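You operate a simulated robot arm through the tools that you are given. There is no shell and no other tool. Be economical: measure what you need, move in short steps, check, and stop when the job is done.

Carry out the task below with a simulated two-armed robot. There is one attempt and no reset: what you move stays moved.

JOB
Lock off the outfeed, try the start, then clear the skewed small parcel.
Fine: isolator off, outfeed's red lock in its lug, press start; lift the small parcel into the small line tote. It stays locked off. Drop, pinch and damage nothing, leave nothing switched on.

The check looks at the end state, three seconds after you hand in, the way a careful person would. Anything else that was tipped, shoved, dropped, spilled or broken makes it a failure.

ROBOT AND FRAMES
Two 7-joint arms with two-finger grippers on one trunk, hanging from a carriage that runs on a gantry, over the field with the corners [-186.3, 35.1], [-185.5, -82.9], [64.5, -81.2], [63.7, 36.8] (x, y) and turns from -350 to 338 degrees about z. Base frame: it is fixed where the carriage stands at the start and does not move with it; the origin is on the floor, on the carriage's upright axis, x ahead of it, y to its left, z up. Units: cm, degrees, N and s.
The left shoulder is at the start at [0, 23.6, 166.5], the right one opposite. With the tool pointing down near the work surface each hand reaches from about 10 to 58 cm from the robot's upright axis, wherever it stands, measured 20 degrees to its own side. Places, roughly: green outfeed start button [70, -30, 140]; outfeed control box [60, -40, 70]; outfeed isolator [60, -30, 130]; outfeed isolator lug [50, -30, 130]; small line tote inside [140, -60, 90]; small parcel [100, -75, 100]; something [140, -60, 80]. Payload 3.43 kg a hand.
The tool frame of a hand sits at the grasp point between the pads (the TCP): z along the fingers, y along the line on which they close. The tips reach 3 cm beyond it. Largest opening 10.4 cm; the body of the gripper starts 5.7 cm behind the TCP.
Orientation is that of the tool frame in the base frame, as a unit quaternion [w, x, y, z]. With the fingers straight down and closing along the base's y, the tool's x points along the base's -x, its y along +y and its z along -z.

CONTROLS
- The arms move only by the tool servo_tool. It takes "left_steps", "right_steps" or both (then of equal length, played together; a hand with none holds still); each is a list of rows, each a list of 7 numbers: the shift along the tool's x, y, z in cm, then the turn, a rotation vector about the tool's x, y, z in rad, then the opening, from 0 (shut) to 1 (fully open). In form: [[x, y, z, ax, ay, az, fingers], ...]. A call has 1 to 12 rows; each row is the pose to reach, as a shift and turn from the pose commanded when the call began, along the tool's axes at that moment. Each row takes 0.2 s and may step no farther than 5 cm and 8.6 degrees from the row before; otherwise, or with a gripper value out of range, the whole call is refused. A pose out of reach is approached as far as the arm can. The call stops where the force on the tool passes 40 N (or 10 N more than at its start, if that is more) or the arm is blocked; 0.2 s more then pass. The fingers move at their own pace (about 4.5 cm/s each) and stop on an object; they squeeze with about 41 N. The grip force told is the motor's: it shows also when the fingers shut on nothing. Time passes only in rows, and 0.2 s behind the last, so rows that repeat a pose let the fingers close. The reply holds the time, the measured pose of the TCP, the force on the tool along the base axes, the opening and the grip force, in the units named above and with some noise, with the torque about the TCP (base axes, N m) and any sound that the robot's microphone picked up.
- Cameras (640 x 400 px; columns grow to the right, rows downward): "scene" is now at [25.63, -3.88, 178.44]; the picture's right is [-0.55, -0.83, 0.00], its down [-0.73, 0.48, -0.49] and it looks along [0.41, -0.27, -0.87] (base axes); focal length 258 px, centre (320, 200). "left" rides on the left gripper at [6.7, -1.8, -9] in its tool frame; the picture's right is [0.25, 0.97, 0.00], its down [-0.73, 0.19, -0.66] and it looks along [-0.64, 0.17, 0.75] (tool axes); focal length 218 px, centre (320, 200). "right" rides on the right gripper at [6.7, 1.8, -9] in its tool frame; the picture's right is [-0.25, 0.97, 0.00], its down [-0.73, -0.19, -0.66] and it looks along [-0.64, -0.17, 0.75] (tool axes); focal length 218 px, centre (320, 200). There is no depth. A picture from a camera that has moved, and an enlarged one, comes with that camera's place and axes in the base frame and with its lens.
- camera(camera): a new picture of that camera. The clock stands still meanwhile.
- raise_lower(by): slides the trunk up (or, below 0, down) by that many cm; the arms and the scene camera ride with it, the base frame stays. It gives what a move gives, with no picture.
- base_move(legs): drives the robot by 1 to 6 legs, each [ahead, left, turn to the left] in cm, cm and degrees, along the robot's own axes; the way and the turn of a leg run together, so that a leg with both is an arc; at most 150 cm and 180 degrees a leg. The arms and the cameras ride along, it lands a little off, and it stops where it bumps. It keeps to its track: a leg is cut to what the track allows. It gives what a move gives.
- head_to(pan, tilt): turns the head with the scene camera to pan (to the left, within 86 degrees either way) and tilt (down, from -29 to 69), counted from straight ahead of the robot. It gives what a move gives.
- inspect(camera, box): a new picture of the part [left, top, right, bottom] of that camera's present view, enlarged. The clock stands still meanwhile.
- job_done(): hands the job in; it is judged then, once.

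Work in short steps. Places have to be worked out from the pictures, the camera data and where the tool is seen: move nearer, look again, correct. Check each grasp and each placing, and mend what went wrong. You have 120 turns and 92 pictures in all, those below and enlarged ones among them. Open the grippers and draw the arms clear of the work before you hand the job in, unless the task says otherwise; then end with one line.

The tools are called after "Emit:" by a JSON object that holds its "api" and its "payload". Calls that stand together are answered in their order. servo_tool: Moves the arms, as the interface text tells. Its arguments: {"type":"object","properties":{"left_steps":{"type":"array"},"right_steps":{"type":"array"}},"required":[]} The other tools are called the same way: raise_lower (by) slides the trunk up or down; base_move (legs) drives the base; head_to (pan, tilt) turns the head that bears the scene camera; camera (camera) takes a picture; inspect (camera, box) takes an enlarged picture of a part of a camera's view; job_done () hands the job in.

At the start:

```text
t: 0.0
left_position: [33.0, 0.05, 99.88]
left_orientation: [0.001, 0.001, 1.0, 0.0]
left_force: [-0.8, 0.6, -0.4]
left_moment: [0.0, 0.0, -0.02]
left_gripper_width: 10.41
left_grasp_force: 0.0
right_position: [34.06, -33.3, 100.0]
right_orientation: [0.0, 0.0, 1.0, 0.0]
right_force: [0.0, 0.5, 1.2]
right_moment: [0.02, -0.03, -0.03]
right_gripper_width: 10.38
right_grasp_force: 0.0
trunk travel left (down, up): [-57.5, 6.5]
robot x, y, heading: [-0.16, -0.04, -0.0]
head pan, tilt: [-33.4, 60.7]
```

scene: 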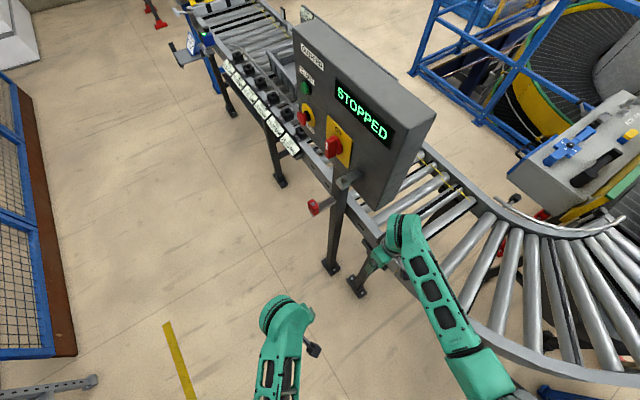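
right: 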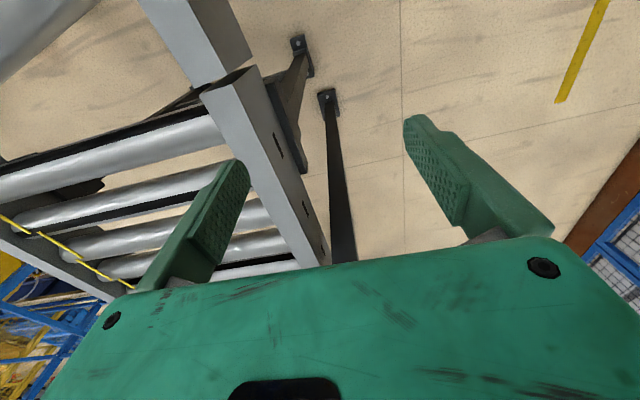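
left: 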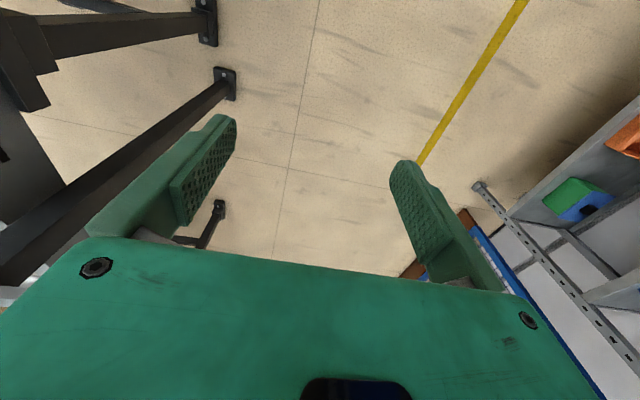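

The scene shows the control box with a red isolator and green start; I enlarge it to read the details.

Emit:
{"api": "inspect", "payload": {"camera": "scene", "box": [280, 20, 440, 220]}}

Emit:
{"api": "inspect", "payload": {"camera": "scene", "box": [170, 0, 330, 160]}}

Emit:
{"api": "head_to", "payload": {"pan": -33, "tilt": 35}}

Emit:
{"api": "camera", "payload": {"camera": "scene"}}

```text
2.00 times, centred on (360, 120) of scene
camera zoom: at [25.63, -3.88, 178.44], right [-0.55, -0.83, 0.0], down [-0.73, 0.48, -0.49], along [0.41, -0.27, -0.87], focal length 516 px, centre (240, 360)
```

zoom: 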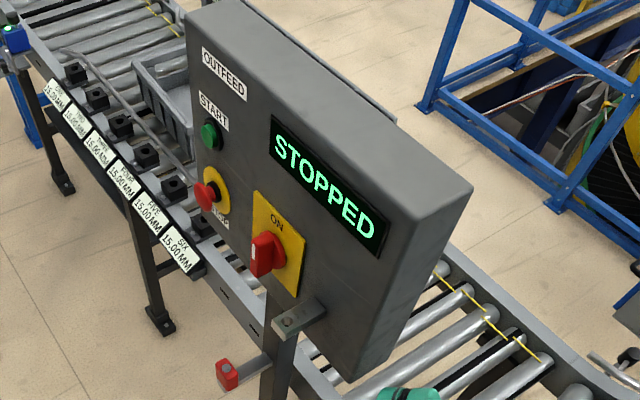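

```text
2.50 times, centred on (250, 80) of scene
camera zoom: at [25.63, -3.88, 178.44], right [-0.55, -0.83, 0.0], down [-0.73, 0.48, -0.49], along [0.41, -0.27, -0.87], focal length 645 px, centre (495, 500)
```

zoom: 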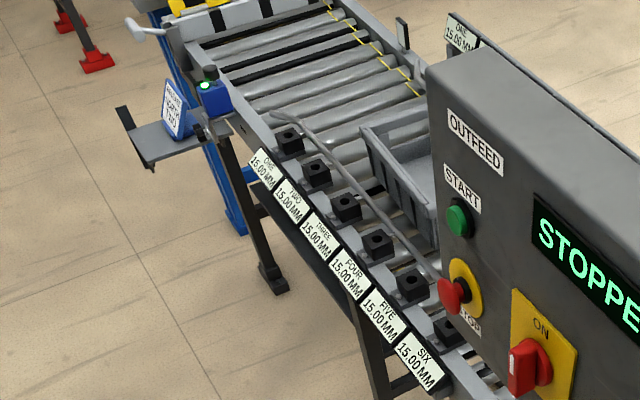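

```text
t: 0.9
left_position: [32.98, 0.1, 100.04]
left_orientation: [0.0, 0.0, 1.0, 0.0]
left_force: [1.6, 0.5, 0.2]
left_moment: [-0.01, 0.03, -0.03]
left_gripper_width: 10.39
left_grasp_force: 0.1
right_position: [33.96, -33.24, 100.13]
right_orientation: [0.0, 0.0, 1.0, 0.0]
right_force: [-0.3, -0.6, -0.4]
right_moment: [0.0, 0.03, -0.01]
right_gripper_width: 10.39
right_grasp_force: 0.0
trunk travel left (down, up): [-57.5, 6.5]
robot x, y, heading: [-0.08, 0.3, 0.2]
head pan, tilt: [-33.0, 35.0]
```

```text
86 pictures are left
camera scene: at [27.51, -5.04, 181.94], right [-0.54, -0.84, 0.0], down [-0.48, 0.31, -0.82], along [0.69, -0.45, -0.57], focal length 258 px, centre (320, 200)
```

scene: 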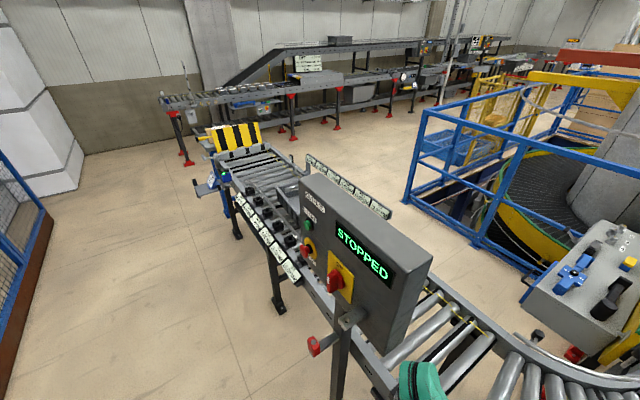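

I enlarge the lock/lug area and the right-hand area in this new view to triangulate.

Emit:
{"api": "inspect", "payload": {"camera": "scene", "box": [270, 170, 440, 380]}}

Emit:
{"api": "inspect", "payload": {"camera": "scene", "box": [500, 200, 640, 400]}}

Emit:
{"api": "head_to", "payload": {"pan": -75, "tilt": 55}}

Emit:
{"api": "camera", "payload": {"camera": "scene"}}

```text
1.90 times, centred on (355, 275) of scene
camera zoom: at [27.51, -5.04, 181.94], right [-0.54, -0.84, 0.0], down [-0.48, 0.31, -0.82], along [0.69, -0.45, -0.57], focal length 491 px, centre (253, 57)
```

zoom: 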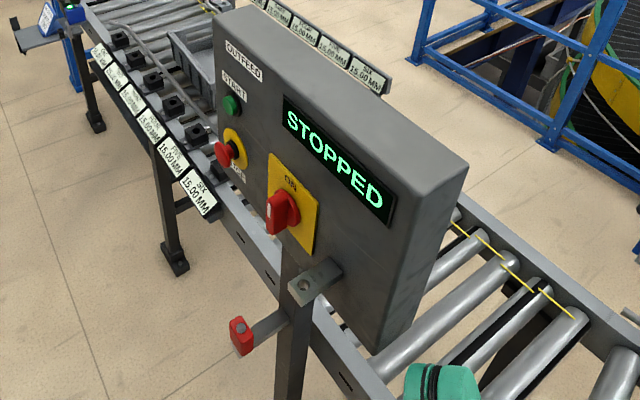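

```text
2.00 times, centred on (570, 300) of scene
camera zoom: at [27.51, -5.04, 181.94], right [-0.54, -0.84, 0.0], down [-0.48, 0.31, -0.82], along [0.69, -0.45, -0.57], focal length 516 px, centre (-180, 0)
```

zoom: 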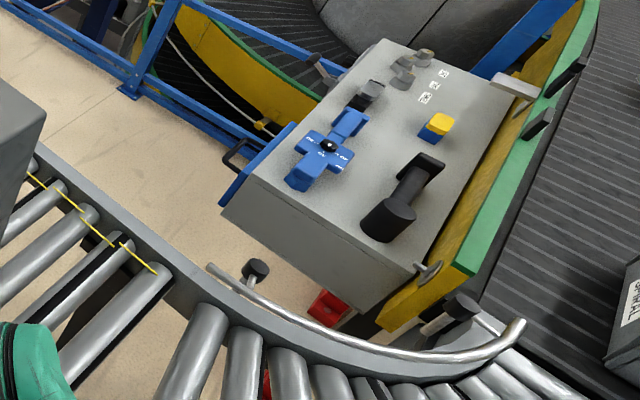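

```text
t: 2.0
left_position: [32.99, 0.11, 99.97]
left_orientation: [0.001, -0.001, 1.0, 0.0]
left_force: [0.1, -0.3, 0.6]
left_moment: [0.01, 0.01, 0.04]
left_gripper_width: 10.37
left_grasp_force: 0.0
right_position: [34.05, -33.29, 99.99]
right_orientation: [0.0, 0.001, 1.0, 0.0]
right_force: [-1.3, -0.3, -0.4]
right_moment: [-0.02, 0.01, 0.01]
right_gripper_width: 10.41
right_grasp_force: 0.0
trunk travel left (down, up): [-57.5, 6.5]
robot x, y, heading: [0.07, -0.05, 0.0]
head pan, tilt: [-75.0, 55.0]
```

```text
83 pictures are left
camera scene: at [22.0, -7.22, 179.13], right [-0.97, -0.26, 0.0], down [-0.21, 0.79, -0.57], along [0.15, -0.55, -0.82], focal length 258 px, centre (320, 200)
```

scene: 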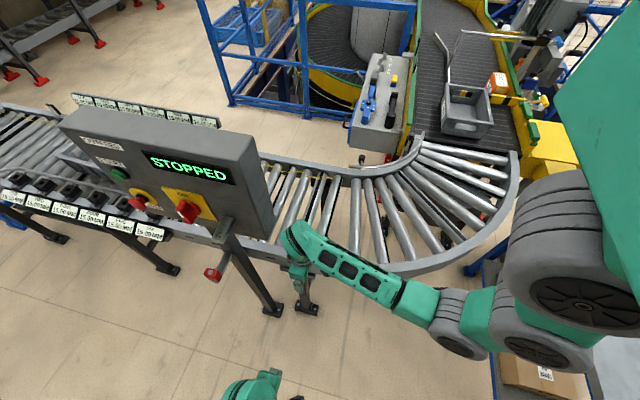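

The red lock hangs on a peg near [58,-20,108] below the lug; the panel faces +y. I drive so that the robot faces the panel from +y, heading -90.

Emit:
{"api": "base_move", "payload": {"legs": [[0, 30, 0], [0, 0, -90], [0, 55, 0]]}}

Emit:
{"api": "head_to", "payload": {"pan": 0, "tilt": 50}}

Emit:
{"api": "camera", "payload": {"camera": "scene"}}

```text
t: 10.6
left_position: [54.27, -2.54, 100.15]
left_orientation: [0.0, 0.707, 0.707, 0.0]
left_force: [0.4, 0.3, 0.1]
left_moment: [0.02, 0.0, -0.01]
left_gripper_width: 10.43
left_grasp_force: 0.0
right_position: [20.89, -3.77, 100.12]
right_orientation: [0.0, 0.707, 0.708, -0.001]
right_force: [0.2, 0.3, 0.7]
right_moment: [0.01, 0.0, 0.03]
right_gripper_width: 10.42
right_grasp_force: 0.1
trunk travel left (down, up): [-57.5, 6.5]
robot x, y, heading: [54.3, 30.38, -90.1]
head pan, tilt: [-75.0, 55.0]
```

```text
t: 12.1
left_position: [54.19, -2.56, 99.87]
left_orientation: [0.0, 0.707, 0.707, 0.001]
left_force: [-1.1, 0.1, 0.0]
left_moment: [-0.01, 0.0, 0.0]
left_gripper_width: 10.42
left_grasp_force: 0.1
right_position: [20.83, -3.67, 100.04]
right_orientation: [0.0, 0.707, 0.707, 0.0]
right_force: [0.2, 0.1, 1.0]
right_moment: [0.02, 0.0, 0.01]
right_gripper_width: 10.39
right_grasp_force: 0.0
trunk travel left (down, up): [-57.5, 6.5]
robot x, y, heading: [53.8, 30.58, -90.0]
head pan, tilt: [0.0, 50.0]
```

```text
82 pictures are left
camera scene: at [54.25, 2.44, 179.78], right [-1.0, 0.0, 0.0], down [0.0, 0.77, -0.64], along [0.0, -0.64, -0.77], focal length 258 px, centre (320, 200)
```

scene: 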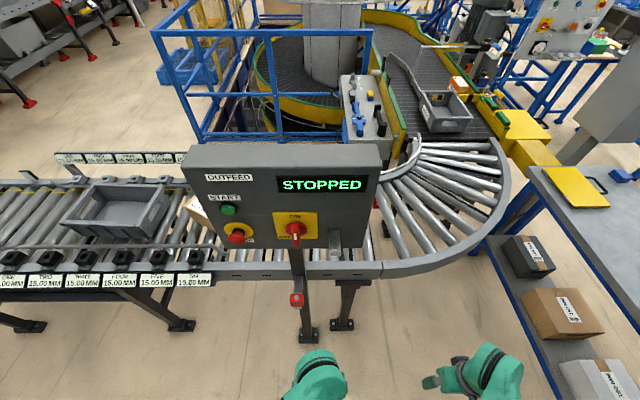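

A clear frontal view. I enlarge the panel and the tote/parcel area.

Emit:
{"api": "inspect", "payload": {"camera": "scene", "box": [180, 140, 390, 320]}}

Emit:
{"api": "inspect", "payload": {"camera": "scene", "box": [0, 130, 240, 300]}}

Emit:
{"api": "inspect", "payload": {"camera": "scene", "box": [260, 210, 370, 320]}}

```text
2.22 times, centred on (285, 230) of scene
camera zoom: at [54.25, 2.44, 179.78], right [-1.0, 0.0, 0.0], down [0.0, 0.77, -0.64], along [0.0, -0.64, -0.77], focal length 573 px, centre (398, 133)
```

zoom: 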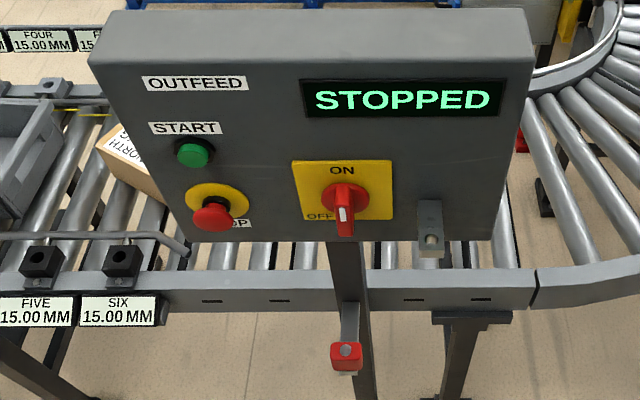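

```text
2.35 times, centred on (120, 215) of scene
camera zoom: at [54.25, 2.44, 179.78], right [-1.0, 0.0, 0.0], down [0.0, 0.77, -0.64], along [0.0, -0.64, -0.77], focal length 607 px, centre (791, 165)
```

zoom: 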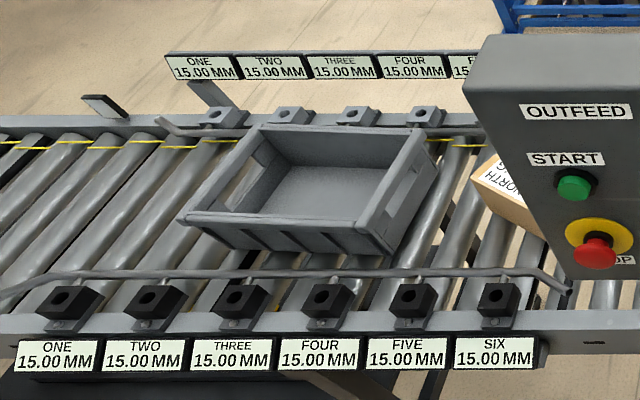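

```text
3.64 times, centred on (315, 265) of scene
camera zoom: at [54.25, 2.44, 179.78], right [-1.0, 0.0, 0.0], down [0.0, 0.77, -0.64], along [0.0, -0.64, -0.77], focal length 938 px, centre (338, -36)
```

zoom: 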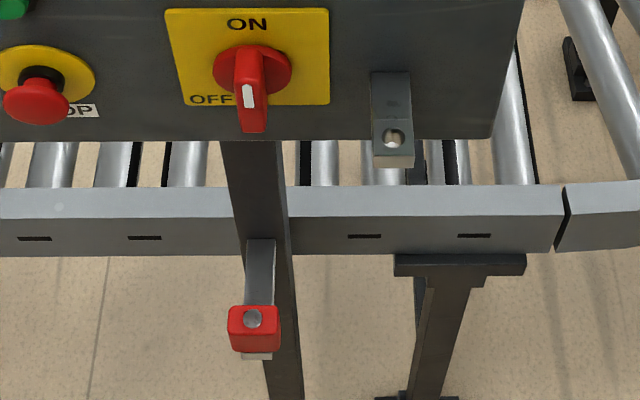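

Estimates: lock [60.5,-24,103], lug hole [50.7,-27,127.5], isolator hub [59.3,-28,133.5], start [72.6,-29,139]. I bring the left hand level with the isolator, fingers pointing at the panel, half opened.

Emit:
{"api": "servo_tool", "payload": {"left_steps": [[0, 0.5, -3, 0, -0.143, 0, 0.6], [-0.5, 1, -6, 0, -0.286, 0, 0.6], [-1, 1.5, -9, 0, -0.428, 0, 0.6], [-1.5, 2, -12, 0, -0.571, 0, 0.6], [-2, 2.5, -15, 0, -0.714, 0, 0.6], [-2.5, 3, -18, 0, -0.857, 0, 0.6], [-3, 3.5, -21, 0, -1.0, 0, 0.6], [-3.5, 4, -24, 0, -1.142, 0, 0.6], [-4, 4.5, -27, 0, -1.285, 0, 0.6], [-4.5, 5, -30, 0, -1.428, 0, 0.6], [-5, 5, -33, 0, -1.571, 0, 0.6]]}}

Emit:
{"api": "camera", "payload": {"camera": "left"}}

Emit:
{"api": "camera", "payload": {"camera": "scene"}}

```text
t: 14.4
left_position: [59.2, -7.58, 133.07]
left_orientation: [0.5, 0.5, 0.5, -0.5]
left_force: [0.5, 0.0, 1.0]
left_moment: [0.0, 0.0, 0.02]
left_gripper_width: 6.24
left_grasp_force: 0.0
right_position: [20.9, -3.59, 99.96]
right_orientation: [0.0, 0.707, 0.707, 0.001]
right_force: [0.2, 0.2, -0.2]
right_moment: [-0.03, -0.02, 0.01]
right_gripper_width: 10.41
right_grasp_force: 0.1
trunk travel left (down, up): [-57.5, 6.5]
robot x, y, heading: [54.1, 30.54, -89.8]
head pan, tilt: [0.0, 50.0]
```

```text
78 pictures are left
camera left: at [57.67, 1.49, 126.26], right [0.97, 0.0, -0.25], down [0.19, 0.66, 0.73], along [0.17, -0.75, 0.64], focal length 218 px, centre (320, 200)
```

left: 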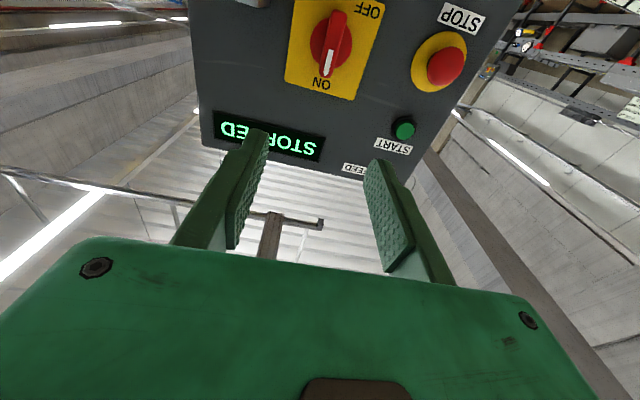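

```text
77 pictures are left
camera scene: at [54.26, 2.44, 179.78], right [-1.0, 0.0, 0.0], down [0.0, 0.77, -0.64], along [0.0, -0.64, -0.77], focal length 258 px, centre (320, 200)
```

scene: 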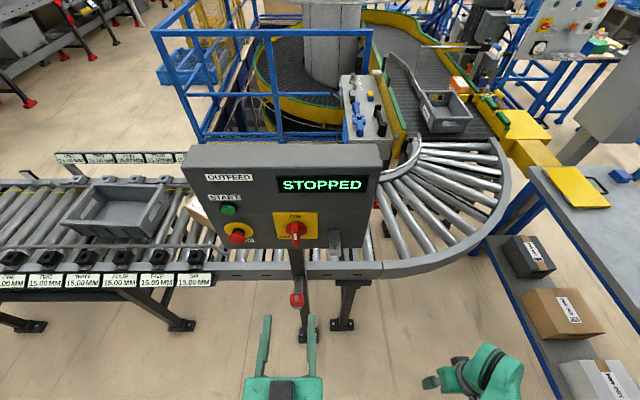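

The fin centre triangulates to about [59.6,-28,129.5], panel face y≈-30.8. I align and approach most of the way.

Emit:
{"api": "servo_tool", "payload": {"left_steps": [[1.8, 0.2, 3, 0, 0, 0, 0.5], [3.6, 0.4, 7, 0, 0, 0, 0.5], [3.6, 0.4, 11, 0, 0, 0, 0.5], [3.6, 0.4, 14, 0, 0, 0, 0.5], [3.6, 0.4, 14, 0, 0, 0, 0.5]]}}

Emit:
{"api": "inspect", "payload": {"camera": "scene", "box": [200, 190, 400, 350]}}

Emit:
{"api": "camera", "payload": {"camera": "left"}}

```text
t: 15.7
left_position: [59.68, -21.7, 129.33]
left_orientation: [0.5, 0.5, 0.5, -0.5]
left_force: [-0.1, 0.1, -0.2]
left_moment: [0.0, -0.01, 0.02]
left_gripper_width: 5.21
left_grasp_force: 0.0
right_position: [20.78, -3.58, 100.06]
right_orientation: [0.0, 0.707, 0.707, 0.001]
right_force: [-0.3, 0.4, 1.1]
right_moment: [-0.02, 0.01, 0.01]
right_gripper_width: 10.41
right_grasp_force: 0.1
trunk travel left (down, up): [-57.5, 6.5]
robot x, y, heading: [54.08, 30.55, -90.0]
head pan, tilt: [0.0, 50.0]
```

```text
2.50 times, centred on (300, 270) of scene
camera zoom: at [54.26, 2.44, 179.78], right [-1.0, 0.0, 0.0], down [0.0, 0.77, -0.64], along [0.0, -0.64, -0.77], focal length 645 px, centre (370, 25)
```

zoom: 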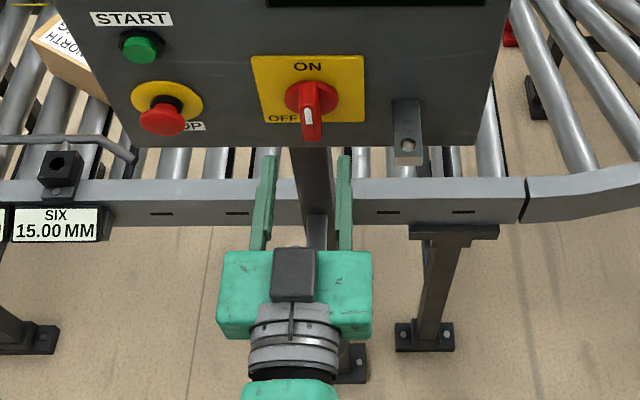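

```text
75 pictures are left
camera left: at [57.93, -12.52, 122.71], right [0.97, 0.0, -0.25], down [0.19, 0.66, 0.73], along [0.17, -0.75, 0.64], focal length 218 px, centre (320, 200)
```

left: 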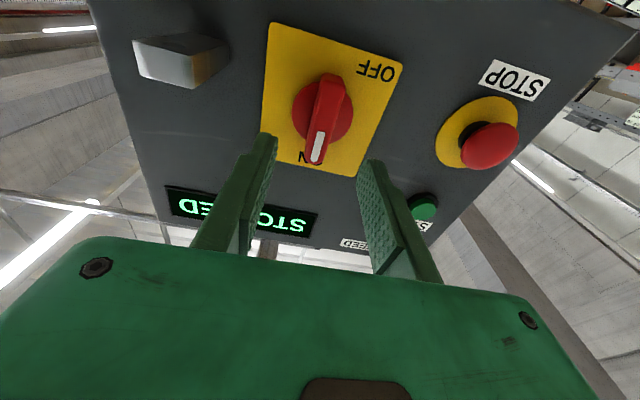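

Fingers straddle the fin; its centre is about z=128.8. I move in 5 cm, lower slightly and close gently on the fin.

Emit:
{"api": "servo_tool", "payload": {"left_steps": [[0.3, 0, 2.5, 0, 0, 0, 0.5], [0.5, 0, 5.0, 0, 0, 0, 0.5], [0.5, 0, 5.0, 0, 0, 0, 0.5], [0.5, 0, 5.0, 0, 0, 0, 0.0], [0.5, 0, 5.0, 0, 0, 0, 0.0], [0.5, 0, 5.0, 0, 0, 0, 0.0], [0.5, 0, 5.0, 0, 0, 0, 0.0], [0.5, 0, 5.0, 0, 0, 0, 0.0]]}}

Emit:
{"api": "camera", "payload": {"camera": "left"}}

```text
t: 17.4
left_position: [59.72, -26.72, 129.1]
left_orientation: [0.5, 0.499, 0.5, -0.5]
left_force: [-1.1, -3.1, -0.7]
left_moment: [0.05, 0.04, 0.04]
left_gripper_width: 1.68
left_grasp_force: 45.4
right_position: [20.75, -3.63, 100.13]
right_orientation: [0.0, 0.707, 0.707, 0.0]
right_force: [-0.6, 1.1, -0.6]
right_moment: [0.01, -0.01, 0.0]
right_gripper_width: 10.39
right_grasp_force: 0.1
trunk travel left (down, up): [-57.5, 6.5]
robot x, y, heading: [54.46, 30.47, -89.9]
head pan, tilt: [0.0, 50.0]
```

```text
74 pictures are left
camera left: at [58.01, -17.57, 122.37], right [0.97, 0.0, -0.25], down [0.19, 0.66, 0.73], along [0.17, -0.75, 0.64], focal length 218 px, centre (320, 200)
```

left: 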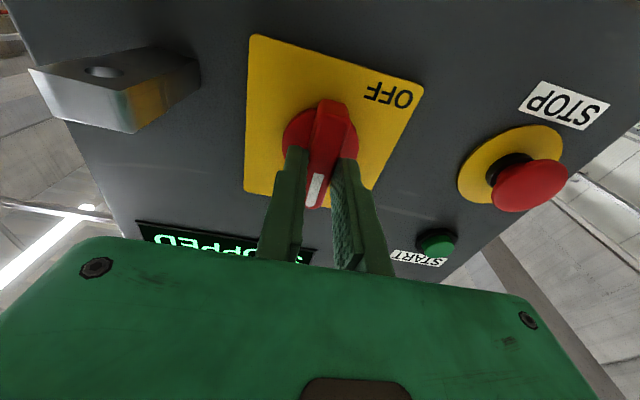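

Fin gripped (1.7 cm). I turn it 90° toward OFF (panel's left = +x), i.e. negative about tool z, following the hub centre.

Emit:
{"api": "servo_tool", "payload": {"left_steps": [[0, 0.08, 0, 0, 0, -0.143, 0], [0.03, 0.17, 0, 0, 0, -0.286, 0], [0.06, 0.25, 0, 0, 0, -0.428, 0], [0.1, 0.32, 0, 0, 0, -0.571, 0], [0.14, 0.39, 0, 0, 0, -0.714, 0], [0.2, 0.45, 0, 0, 0, -0.857, 0], [0.28, 0.5, 0, 0, 0, -1.0, 0], [0.35, 0.54, 0, 0, 0, -1.142, 0], [0.42, 0.58, 0, 0, 0, -1.285, 0], [0.5, 0.6, 0, 0, 0, -1.428, 0], [0.6, 0.6, 0, 0, 0, -1.571, 0]]}}

Emit:
{"api": "inspect", "payload": {"camera": "scene", "box": [200, 160, 400, 320]}}

Emit:
{"api": "camera", "payload": {"camera": "left"}}

```text
t: 20.0
left_position: [59.66, -26.64, 128.91]
left_orientation: [0.007, 0.0, -0.703, 0.711]
left_force: [-8.0, -7.8, 1.7]
left_moment: [0.22, -0.32, -1.16]
left_gripper_width: 1.69
left_grasp_force: 45.2
right_position: [20.62, -3.77, 99.9]
right_orientation: [0.0, 0.708, 0.707, -0.001]
right_force: [0.6, -0.3, 0.1]
right_moment: [0.01, 0.0, 0.02]
right_gripper_width: 10.41
right_grasp_force: 0.0
trunk travel left (down, up): [-57.5, 6.5]
robot x, y, heading: [54.41, 30.34, -90.0]
head pan, tilt: [0.0, 50.0]
stopped in row 11 (left hand): the force on the tool passed its limit at 40 N (the readings are from after the stop); the commanded pose is now the measured one
```

```text
2.50 times, centred on (300, 240) of scene
camera zoom: at [54.18, 2.38, 179.74], right [-1.0, 0.0, 0.0], down [0.0, 0.77, -0.64], along [0.0, -0.64, -0.77], focal length 645 px, centre (370, 100)
```

zoom: 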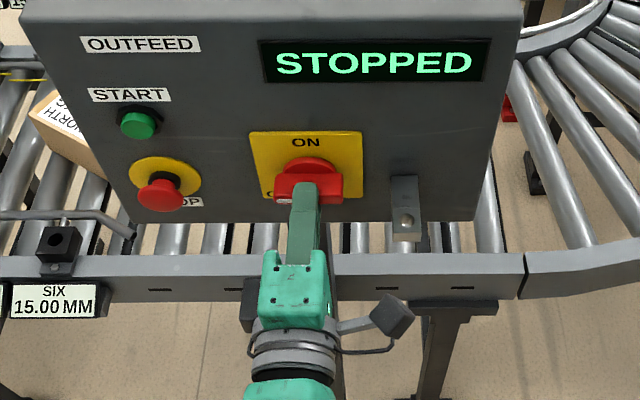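

```text
72 pictures are left
camera left: at [53.21, -17.49, 130.74], right [-0.26, -0.01, -0.97], down [0.73, 0.65, -0.2], along [0.63, -0.76, -0.16], focal length 218 px, centre (320, 200)
```

left: 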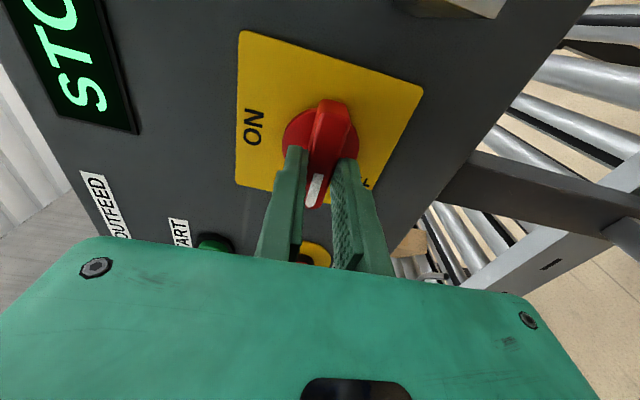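

The handle lies at OFF and hit its stop. I release and back away.

Emit:
{"api": "servo_tool", "payload": {"left_steps": [[0, 0, 0, 0, 0, 0, 0.4], [0, 0, 0, 0, 0, 0, 0.4], [0, 0, 0, 0, 0, 0, 0.4], [0, 0, -4, 0, 0, 0, 0.4], [0, 0, -8, 0, 0, 0, 0.4], [0, 0, -12, 0, 0, 0, 0.4], [0, 0, -15, 0, 0, 0, 0.4]]}}

Emit:
{"api": "inspect", "payload": {"camera": "scene", "box": [200, 160, 400, 320]}}

```text
t: 21.6
left_position: [60.13, -14.46, 128.93]
left_orientation: [0.003, 0.0, -0.704, 0.71]
left_force: [-0.5, 0.0, -0.6]
left_moment: [-0.01, 0.0, 0.02]
left_gripper_width: 4.15
left_grasp_force: 0.0
left hand out of reach, approached as far as the arm can: row 7
right_position: [20.82, -3.73, 100.03]
right_orientation: [0.0, 0.708, 0.707, 0.0]
right_force: [0.0, 0.1, -0.2]
right_moment: [0.01, 0.0, -0.04]
right_gripper_width: 10.41
right_grasp_force: 0.2
trunk travel left (down, up): [-57.5, 6.5]
robot x, y, heading: [53.9, 30.54, -90.0]
head pan, tilt: [0.0, 50.0]
```

```text
2.50 times, centred on (300, 240) of scene
camera zoom: at [54.25, 2.43, 179.78], right [-1.0, 0.0, 0.0], down [0.0, 0.77, -0.64], along [0.0, -0.64, -0.77], focal length 645 px, centre (370, 100)
```

zoom: 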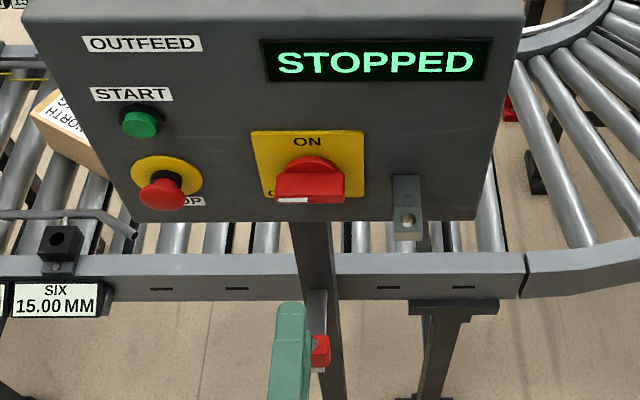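

Isolator is at OFF. I roll the hand back upright in the same place before going to the lock.

Emit:
{"api": "servo_tool", "payload": {"left_steps": [[0, 0, 0, 0, 0, 0.143, 0.5], [0, 0, 0, 0, 0, 0.286, 0.5], [0, 0, 0, 0, 0, 0.428, 0.5], [0, 0, 0, 0, 0, 0.571, 0.5], [0, 0, 0, 0, 0, 0.714, 0.6], [0, 0, 0, 0, 0, 0.857, 0.6], [0, 0, 0, 0, 0, 1.0, 0.6], [0, 0, 0, 0, 0, 1.142, 0.6], [0, 0, 0, 0, 0, 1.285, 0.6], [0, 0, 0, 0, 0, 1.428, 0.6], [0, 0, 0, 0, 0, 1.571, 0.6]]}}

```text
t: 24.0
left_position: [59.9, -14.67, 128.98]
left_orientation: [-0.501, -0.498, -0.497, 0.504]
left_force: [0.5, -0.5, -0.7]
left_moment: [0.0, -0.01, 0.04]
left_gripper_width: 6.26
left_grasp_force: 0.1
right_position: [20.82, -3.65, 99.93]
right_orientation: [0.0, 0.708, 0.707, 0.0]
right_force: [0.9, -0.3, -0.5]
right_moment: [0.02, 0.0, 0.0]
right_gripper_width: 10.4
right_grasp_force: 0.1
trunk travel left (down, up): [-57.5, 6.5]
robot x, y, heading: [54.02, 30.29, -89.7]
head pan, tilt: [0.0, 50.0]
```

Now pitch 45° down and lower to near the lock for a look.

Emit:
{"api": "servo_tool", "payload": {"left_steps": [[2.5, 0.1, -0.5, 0, 0.131, 0, 0.6], [5, 0.2, -1, 0, 0.262, 0, 0.6], [7.5, 0.3, -1, 0, 0.393, 0, 0.6], [10, 0.4, -1, 0, 0.524, 0, 0.6], [13, 0.5, -1, 0, 0.655, 0, 0.6], [16, 0.6, -1, 0, 0.785, 0, 0.6]]}}

Emit:
{"api": "camera", "payload": {"camera": "left"}}

Emit:
{"api": "inspect", "payload": {"camera": "scene", "box": [240, 220, 360, 340]}}

```text
t: 25.4
left_position: [60.34, -13.79, 113.0]
left_orientation: [0.271, 0.653, 0.651, -0.276]
left_force: [-0.1, 0.1, -0.2]
left_moment: [-0.02, 0.02, 0.0]
left_gripper_width: 6.26
left_grasp_force: 0.1
right_position: [20.91, -3.66, 99.96]
right_orientation: [0.0, 0.707, 0.708, 0.0]
right_force: [1.4, 0.3, 0.2]
right_moment: [0.04, 0.01, -0.02]
right_gripper_width: 10.41
right_grasp_force: 0.0
trunk travel left (down, up): [-57.5, 6.5]
robot x, y, heading: [54.34, 30.7, -90.0]
head pan, tilt: [0.0, 50.0]
```

```text
70 pictures are left
camera left: at [58.82, -2.6, 114.63], right [0.97, 0.17, -0.19], down [0.2, -0.04, 0.98], along [0.16, -0.98, -0.08], focal length 218 px, centre (320, 200)
```

left: 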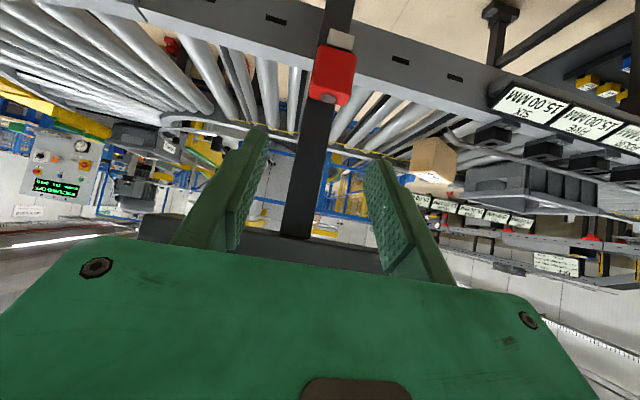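

```text
3.33 times, centred on (300, 280) of scene
camera zoom: at [54.24, 2.43, 179.78], right [-1.0, 0.0, 0.0], down [0.0, 0.77, -0.64], along [0.0, -0.64, -0.77], focal length 860 px, centre (387, -67)
```

zoom: 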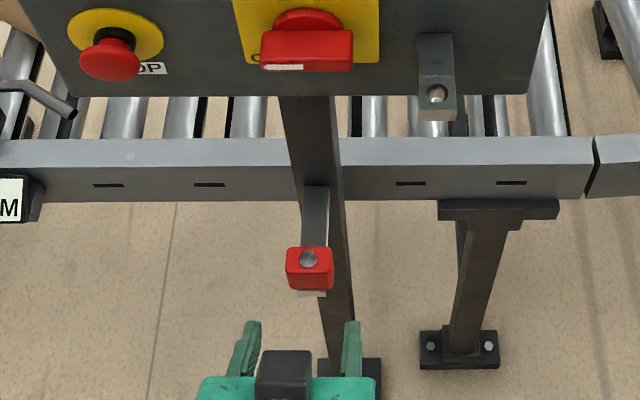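

Lock body about 4 cm wide, z 98.3–102, centre [61.3,-24.4,100.2]. I align above along the 45° approach and check.

Emit:
{"api": "servo_tool", "payload": {"left_steps": [[0.8, 0.5, 3, 0, 0, 0, 0.7], [1.56, 1.0, 6, 0, 0, 0, 0.7], [1.56, 1.0, 10, 0, 0, 0, 0.7], [1.56, 1.0, 10, 0, 0, 0, 0.7]]}}

Emit:
{"api": "camera", "payload": {"camera": "left"}}

Emit:
{"api": "inspect", "payload": {"camera": "scene", "box": [240, 240, 360, 340]}}

```text
t: 26.4
left_position: [61.51, -20.18, 104.84]
left_orientation: [0.271, 0.653, 0.651, -0.276]
left_force: [-1.4, 0.0, 0.4]
left_moment: [0.0, 0.0, -0.01]
left_gripper_width: 7.23
left_grasp_force: 0.1
right_position: [20.74, -3.59, 100.04]
right_orientation: [0.0, 0.706, 0.708, 0.0]
right_force: [-0.8, 0.3, 0.3]
right_moment: [0.01, 0.01, 0.0]
right_gripper_width: 10.42
right_grasp_force: 0.1
trunk travel left (down, up): [-57.5, 6.5]
robot x, y, heading: [54.28, 30.37, -89.7]
head pan, tilt: [0.0, 50.0]
```

```text
68 pictures are left
camera left: at [59.92, -8.79, 106.33], right [0.97, 0.17, -0.19], down [0.2, -0.04, 0.98], along [0.16, -0.98, -0.07], focal length 218 px, centre (320, 200)
```

left: 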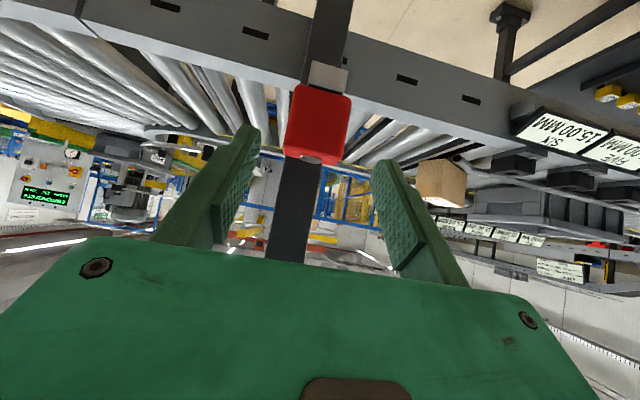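

```text
4.00 times, centred on (300, 290) of scene
camera zoom: at [54.25, 2.44, 179.78], right [-1.0, 0.0, 0.0], down [0.0, 0.77, -0.64], along [0.0, -0.64, -0.77], focal length 1032 px, centre (400, -160)
```

zoom: 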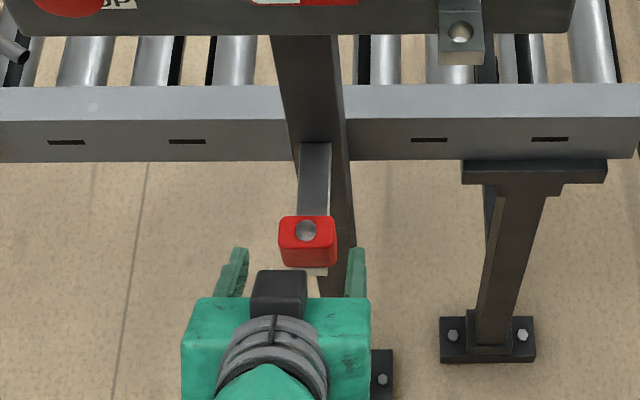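

Well aligned; lock centre [61.1,-24.3,100.3]. Final approach and close.

Emit:
{"api": "servo_tool", "payload": {"left_steps": [[0.2, -0.35, 2.8, 0, 0, 0, 0.7], [0.37, -0.35, 5.6, 0, 0, 0, 0.7], [0.37, -0.35, 5.6, 0, 0, 0, 0.7], [0.37, -0.35, 5.6, 0, 0, 0, 0.0], [0.37, -0.35, 5.6, 0, 0, 0, 0.0], [0.37, -0.35, 5.6, 0, 0, 0, 0.0], [0.37, -0.35, 5.6, 0, 0, 0, 0.0]]}}

Emit:
{"api": "camera", "payload": {"camera": "left"}}

```text
t: 28.0
left_position: [60.95, -23.59, 100.68]
left_orientation: [0.272, 0.653, 0.651, -0.276]
left_force: [1.2, -3.7, -3.0]
left_moment: [-0.07, -0.09, 0.05]
left_gripper_width: 4.12
left_grasp_force: 40.8
right_position: [20.82, -3.66, 100.04]
right_orientation: [0.0, 0.707, 0.707, 0.001]
right_force: [-0.9, 0.3, -1.0]
right_moment: [0.04, 0.04, 0.0]
right_gripper_width: 10.4
right_grasp_force: 0.1
trunk travel left (down, up): [-57.5, 6.5]
robot x, y, heading: [53.72, 29.99, -90.2]
head pan, tilt: [0.0, 50.0]
```

```text
66 pictures are left
camera left: at [59.42, -12.34, 102.21], right [0.97, 0.17, -0.19], down [0.2, -0.04, 0.98], along [0.16, -0.98, -0.07], focal length 218 px, centre (320, 200)
```

left: 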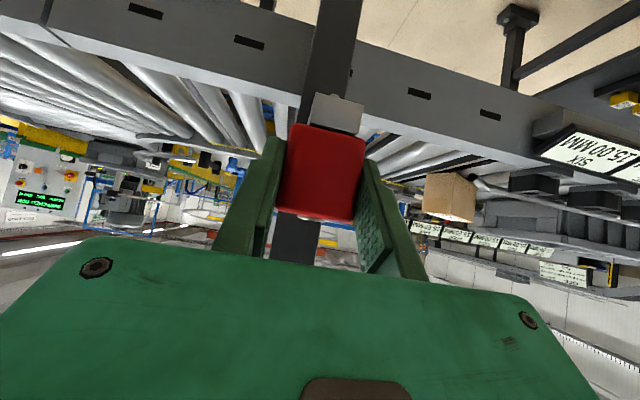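

Lock held (4.1 cm). Lift straight up slowly.

Emit:
{"api": "servo_tool", "payload": {"left_steps": [[-0.7, 0, -0.7, 0, 0, 0, 0], [-1.4, 0, -1.4, 0, 0, 0, 0], [-2.1, 0, -2.1, 0, 0, 0, 0], [-2.8, 0, -2.8, 0, 0, 0, 0], [-4.2, 0, -4.2, 0, 0, 0, 0], [-5.6, 0, -5.6, 0, 0, 0, 0]]}}

Emit:
{"api": "camera", "payload": {"camera": "left"}}

Emit:
{"api": "inspect", "payload": {"camera": "scene", "box": [240, 200, 360, 320]}}

```text
t: 29.4
left_position: [61.18, -23.39, 108.58]
left_orientation: [0.271, 0.653, 0.651, -0.276]
left_force: [-0.1, -0.1, 0.2]
left_moment: [0.02, 0.02, -0.01]
left_gripper_width: 4.1
left_grasp_force: 41.2
right_position: [20.84, -3.7, 99.98]
right_orientation: [0.0, 0.707, 0.707, 0.0]
right_force: [0.1, -0.2, 0.3]
right_moment: [0.0, -0.01, 0.01]
right_gripper_width: 10.41
right_grasp_force: 0.1
trunk travel left (down, up): [-57.5, 6.5]
robot x, y, heading: [54.13, 30.36, -90.1]
head pan, tilt: [0.0, 50.0]
```

```text
65 pictures are left
camera left: at [59.55, -12.14, 110.15], right [0.97, 0.17, -0.19], down [0.2, -0.04, 0.98], along [0.16, -0.98, -0.08], focal length 218 px, centre (320, 200)
```

left: 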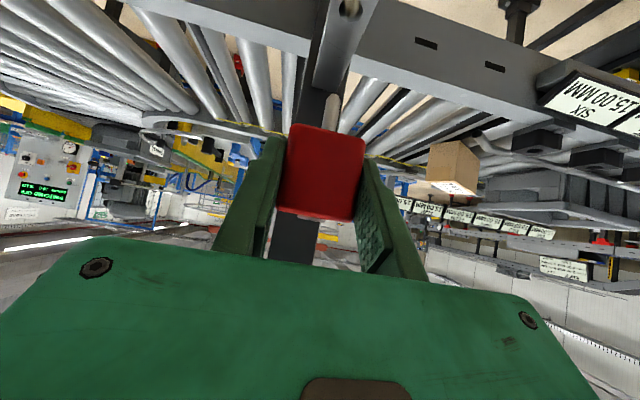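

```text
3.33 times, centred on (300, 260) of scene
camera zoom: at [54.25, 2.44, 179.77], right [-1.0, 0.0, 0.0], down [0.0, 0.77, -0.64], along [0.0, -0.64, -0.77], focal length 860 px, centre (387, 0)
```

zoom: 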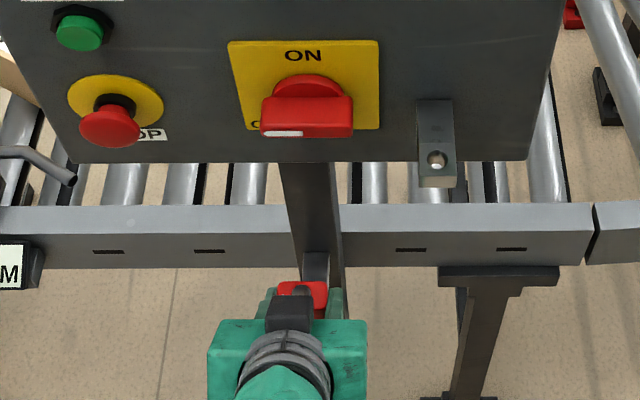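

The lock is free; its pin sticks out ~2.5 cm below. I carry it out, up and across to in front of and above the lug, and bring the right hand up as a side camera.

Emit:
{"api": "servo_tool", "payload": {"left_steps": [[0.71, 0, -3.54, 0, 0, 0, 0], [0.71, 0, -7.78, 0, 0, 0, 0], [-2.47, 0, -10.96, 0, 0, 0, 0], [-5.66, 0, -14.14, 0, 0, 0, 0], [-8.84, 0, -17.32, 0, 0, 0, 0], [-12.02, 0, -20.5, 0, 0, 0, 0], [-14.14, -3, -22.62, 0, 0, 0, 0], [-14.14, -7, -22.62, 0, 0, 0, 0], [-14.14, -10.2, -22.62, 0, 0, 0, 0], [-16.97, -10.2, -19.8, 0, 0, 0, 0]]}}

Emit:
{"api": "servo_tool", "payload": {"right_steps": [[-0.5, 1, -4, 0, 0, 0, 0], [-1, 2, -8, 0, 0, 0, 0], [-1.5, 3, -12, 0, 0, 0, 0], [-2, 4, -16, 0, 0, 0, 0], [-2.5, 5, -20, 0, 0, 0, 0], [-3, 6, -24, 0, 0, 0, 0], [-3.5, 7, -28, 0, 0, 0, 0], [-4, 8, -32, 0, 0, 0, 0], [-4.5, 9, -36, 0, 0, 0, 0], [-4.5, 9, -39, 0, 0, 0, 0]]}}

Emit:
{"api": "camera", "payload": {"camera": "right"}}

Emit:
{"api": "camera", "payload": {"camera": "scene"}}

```text
t: 31.6
left_position: [51.03, -21.23, 134.69]
left_orientation: [0.271, 0.653, 0.65, -0.277]
left_force: [0.1, 0.4, -1.4]
left_moment: [0.01, 0.0, -0.02]
left_gripper_width: 4.09
left_grasp_force: 41.5
right_position: [20.71, -3.7, 100.03]
right_orientation: [0.0, 0.707, 0.707, 0.0]
right_force: [0.5, 0.6, -0.5]
right_moment: [0.01, -0.02, 0.01]
right_gripper_width: 10.37
right_grasp_force: 0.0
trunk travel left (down, up): [-57.5, 6.5]
robot x, y, heading: [54.23, 30.85, -89.9]
head pan, tilt: [0.0, 50.0]
```

```text
t: 33.8
left_position: [50.93, -21.16, 134.52]
left_orientation: [0.272, 0.653, 0.651, -0.276]
left_force: [0.1, 0.3, -0.8]
left_moment: [0.02, -0.02, 0.01]
left_gripper_width: 4.1
left_grasp_force: 40.9
right_position: [29.95, -9.84, 130.77]
right_orientation: [0.001, 0.707, 0.707, -0.001]
right_force: [-0.2, -0.2, 0.8]
right_moment: [0.03, 0.0, -0.03]
right_gripper_width: 0.01
right_grasp_force: 35.1
right hand out of reach, approached as far as the arm can: row 8, 9, 10
trunk travel left (down, up): [-57.5, 6.5]
robot x, y, heading: [54.27, 30.64, -90.0]
head pan, tilt: [0.0, 50.0]
```

```text
63 pictures are left
camera right: at [31.62, -2.84, 139.62], right [0.97, -0.25, 0.0], down [-0.19, -0.73, 0.66], along [-0.17, -0.64, -0.75], focal length 218 px, centre (320, 200)
```

right: 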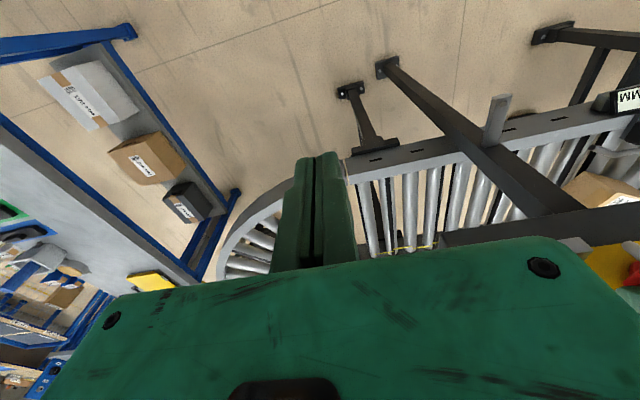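

```text
62 pictures are left
camera scene: at [54.25, 2.44, 179.77], right [-1.0, 0.0, 0.0], down [0.0, 0.77, -0.64], along [0.0, -0.64, -0.77], focal length 258 px, centre (320, 200)
```

scene: 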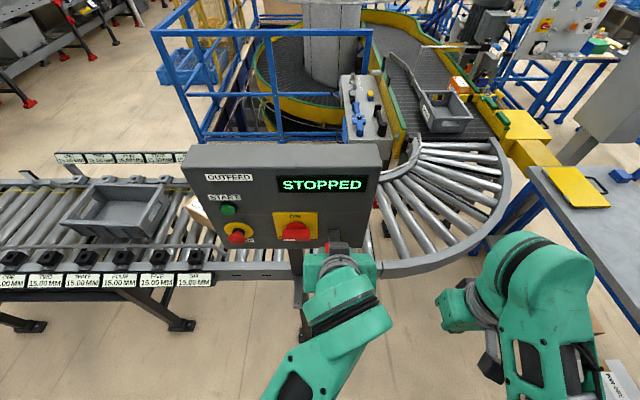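

The lug is hidden by the right palm; I pitch the right hand toward the panel so its camera looks level at the lug.

Emit:
{"api": "servo_tool", "payload": {"right_steps": [[-0.7, 0.3, 0.5, 0, -0.131, 0, 0], [-1.4, 0.6, 1, 0, -0.262, 0, 0], [-2, 0.9, 1.5, 0, -0.393, 0, 0], [-2.7, 1.2, 2, 0, -0.524, 0, 0], [-3.4, 1.5, 2.5, 0, -0.655, 0, 0], [-4, 2, 3, 0, -0.785, 0, 0]]}}

Emit:
{"api": "camera", "payload": {"camera": "right"}}

```text
t: 35.2
left_position: [51.08, -21.31, 134.55]
left_orientation: [0.272, 0.652, 0.651, -0.276]
left_force: [0.1, 0.9, -1.0]
left_moment: [0.01, -0.05, 0.02]
left_gripper_width: 4.09
left_grasp_force: 41.1
right_position: [31.67, -13.55, 127.62]
right_orientation: [0.271, 0.653, 0.653, -0.27]
right_force: [0.5, -0.5, -0.3]
right_moment: [0.03, 0.0, 0.0]
right_gripper_width: 0.0
right_grasp_force: 34.6
trunk travel left (down, up): [-57.5, 6.5]
robot x, y, heading: [54.17, 30.43, -90.1]
head pan, tilt: [0.0, 50.0]
```

```text
61 pictures are left
camera right: at [33.52, -2.41, 129.16], right [0.97, -0.18, 0.18], down [-0.19, -0.05, 0.98], along [-0.17, -0.98, -0.08], focal length 218 px, centre (320, 200)
```

right: 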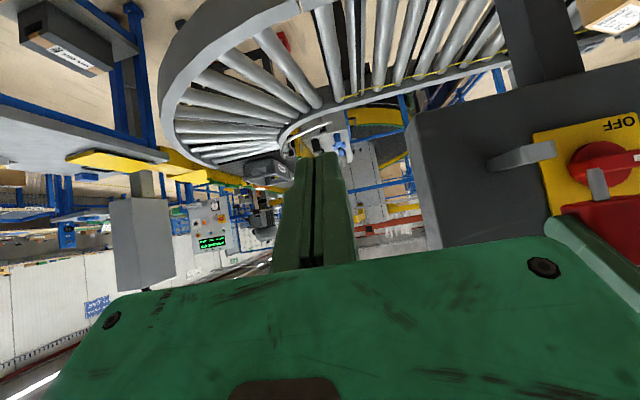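

The right camera sees lug and pin side-on. Enlarge.

Emit:
{"api": "inspect", "payload": {"camera": "right", "box": [460, 110, 640, 230]}}

```text
3.33 times, centred on (550, 170) of right
camera zoom: at [33.52, -2.41, 129.16], right [0.97, -0.18, 0.18], down [-0.19, -0.05, 0.98], along [-0.17, -0.98, -0.08], focal length 728 px, centre (-447, 300)
```

zoom: 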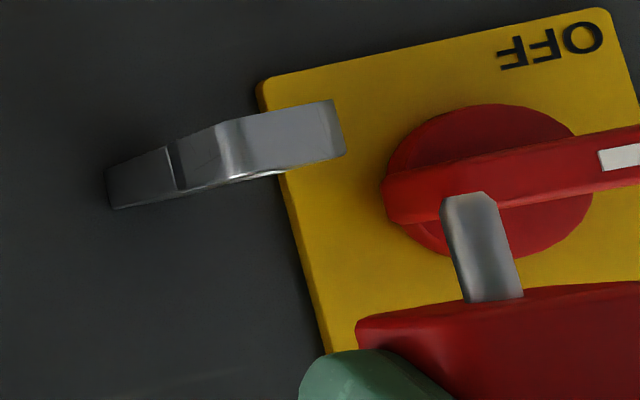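

Side view gives pin tip offset −0.55 cm in y from the TCP and 5.3 cm below; lug top z≈127.6, hole y≈-27.2. I hover over the hole at TCP y≈-26.5 and compare in the same picture.

Emit:
{"api": "servo_tool", "payload": {"left_steps": [[-1.8, -0.05, 1.8, 0, 0, 0, 0], [-3.68, -0.05, 3.68, 0, 0, 0, 0], [-3.68, -0.05, 3.68, 0, 0, 0, 0]]}}

Emit:
{"api": "inspect", "payload": {"camera": "right", "box": [460, 110, 640, 230]}}

Emit:
{"api": "inspect", "payload": {"camera": "scene", "box": [280, 190, 400, 290]}}

Emit:
{"api": "camera", "payload": {"camera": "left"}}

```text
t: 36.0
left_position: [50.97, -26.47, 134.67]
left_orientation: [0.272, 0.652, 0.651, -0.276]
left_force: [-0.1, -1.4, -0.8]
left_moment: [0.02, 0.01, -0.02]
left_gripper_width: 4.11
left_grasp_force: 40.4
right_position: [31.75, -13.62, 127.45]
right_orientation: [0.271, 0.653, 0.653, -0.27]
right_force: [-0.2, 0.0, 0.0]
right_moment: [0.02, 0.03, -0.04]
right_gripper_width: 0.0
right_grasp_force: 34.6
trunk travel left (down, up): [-57.5, 6.5]
robot x, y, heading: [54.43, 30.58, -90.1]
head pan, tilt: [0.0, 50.0]
```

```text
3.33 times, centred on (550, 170) of right
camera zoom: at [33.48, -2.42, 129.14], right [0.97, -0.18, 0.18], down [-0.19, -0.05, 0.98], along [-0.17, -0.98, -0.08], focal length 728 px, centre (-447, 300)
```

zoom: 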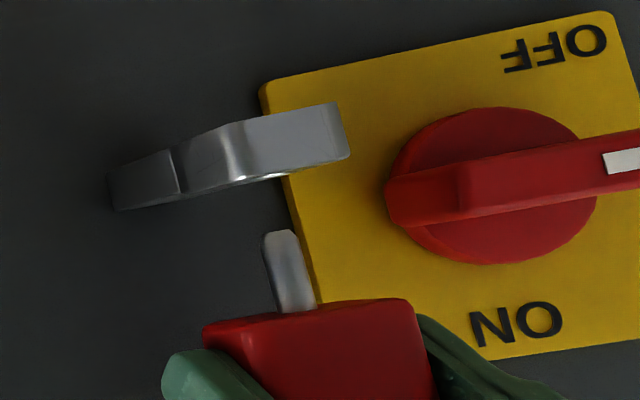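

```text
4.00 times, centred on (340, 240) of scene
camera zoom: at [54.25, 2.44, 179.78], right [-1.0, 0.0, 0.0], down [0.0, 0.77, -0.64], along [0.0, -0.64, -0.77], focal length 1032 px, centre (240, 40)
```

zoom: 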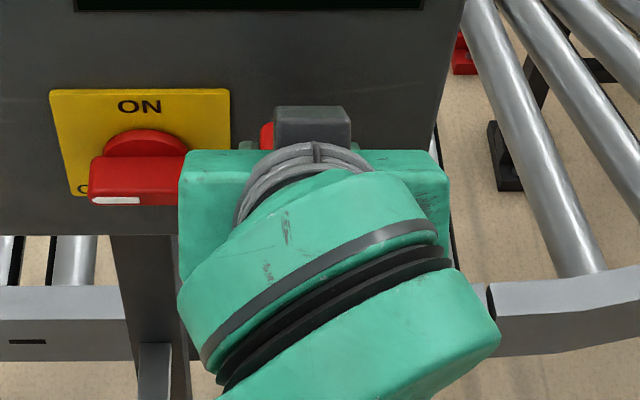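

```text
57 pictures are left
camera left: at [49.42, -15.25, 136.18], right [0.97, 0.17, -0.19], down [0.2, -0.04, 0.98], along [0.16, -0.98, -0.07], focal length 218 px, centre (320, 200)
```

left: 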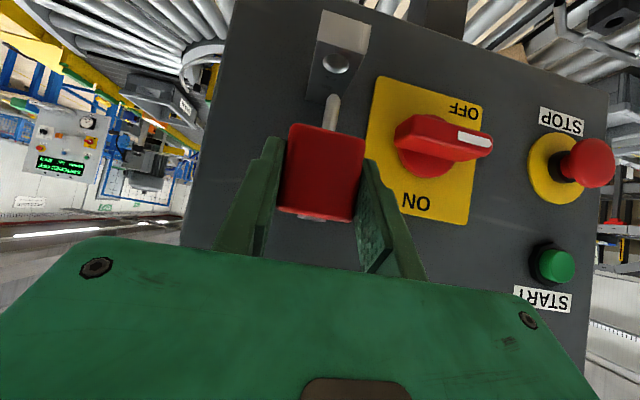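

Left and right views both suggest the pin is ~0.15 cm too far +x and about right in y. I shift and lower 1 cm, then recheck.

Emit:
{"api": "servo_tool", "payload": {"left_steps": [[0.39, -0.15, 0.32, 0, 0, 0, 0], [0.78, -0.15, 0.64, 0, 0, 0, 0], [0.78, -0.15, 0.64, 0, 0, 0, 0]]}}

Emit:
{"api": "inspect", "payload": {"camera": "right", "box": [460, 110, 640, 230]}}

Emit:
{"api": "inspect", "payload": {"camera": "left", "box": [260, 0, 420, 120]}}

```text
t: 36.8
left_position: [50.83, -26.39, 133.6]
left_orientation: [0.271, 0.653, 0.651, -0.277]
left_force: [0.4, -0.3, -0.8]
left_moment: [0.01, 0.03, 0.01]
left_gripper_width: 4.06
left_grasp_force: 41.6
right_position: [31.73, -13.56, 127.51]
right_orientation: [0.271, 0.653, 0.653, -0.271]
right_force: [-0.2, -0.4, -0.1]
right_moment: [-0.02, 0.03, -0.01]
right_gripper_width: 0.0
right_grasp_force: 34.0
trunk travel left (down, up): [-57.5, 6.5]
robot x, y, heading: [53.73, 30.1, -89.9]
head pan, tilt: [0.0, 50.0]
```

```text
3.33 times, centred on (550, 170) of right
camera zoom: at [33.47, -2.41, 129.14], right [0.97, -0.18, 0.18], down [-0.19, -0.05, 0.98], along [-0.17, -0.98, -0.08], focal length 728 px, centre (-447, 300)
```

zoom: 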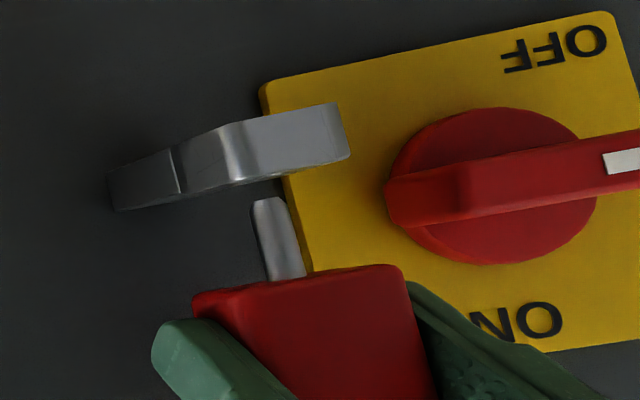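

```text
3.33 times, centred on (340, 60) of left
camera zoom: at [49.25, -15.08, 135.19], right [0.97, 0.17, -0.19], down [0.2, -0.04, 0.98], along [0.16, -0.98, -0.07], focal length 728 px, centre (253, 667)
```

zoom: 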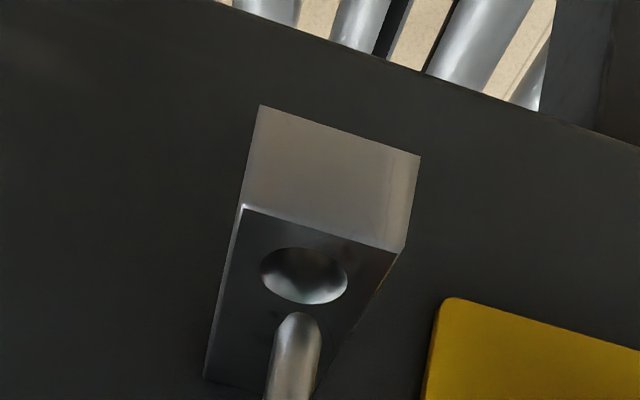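

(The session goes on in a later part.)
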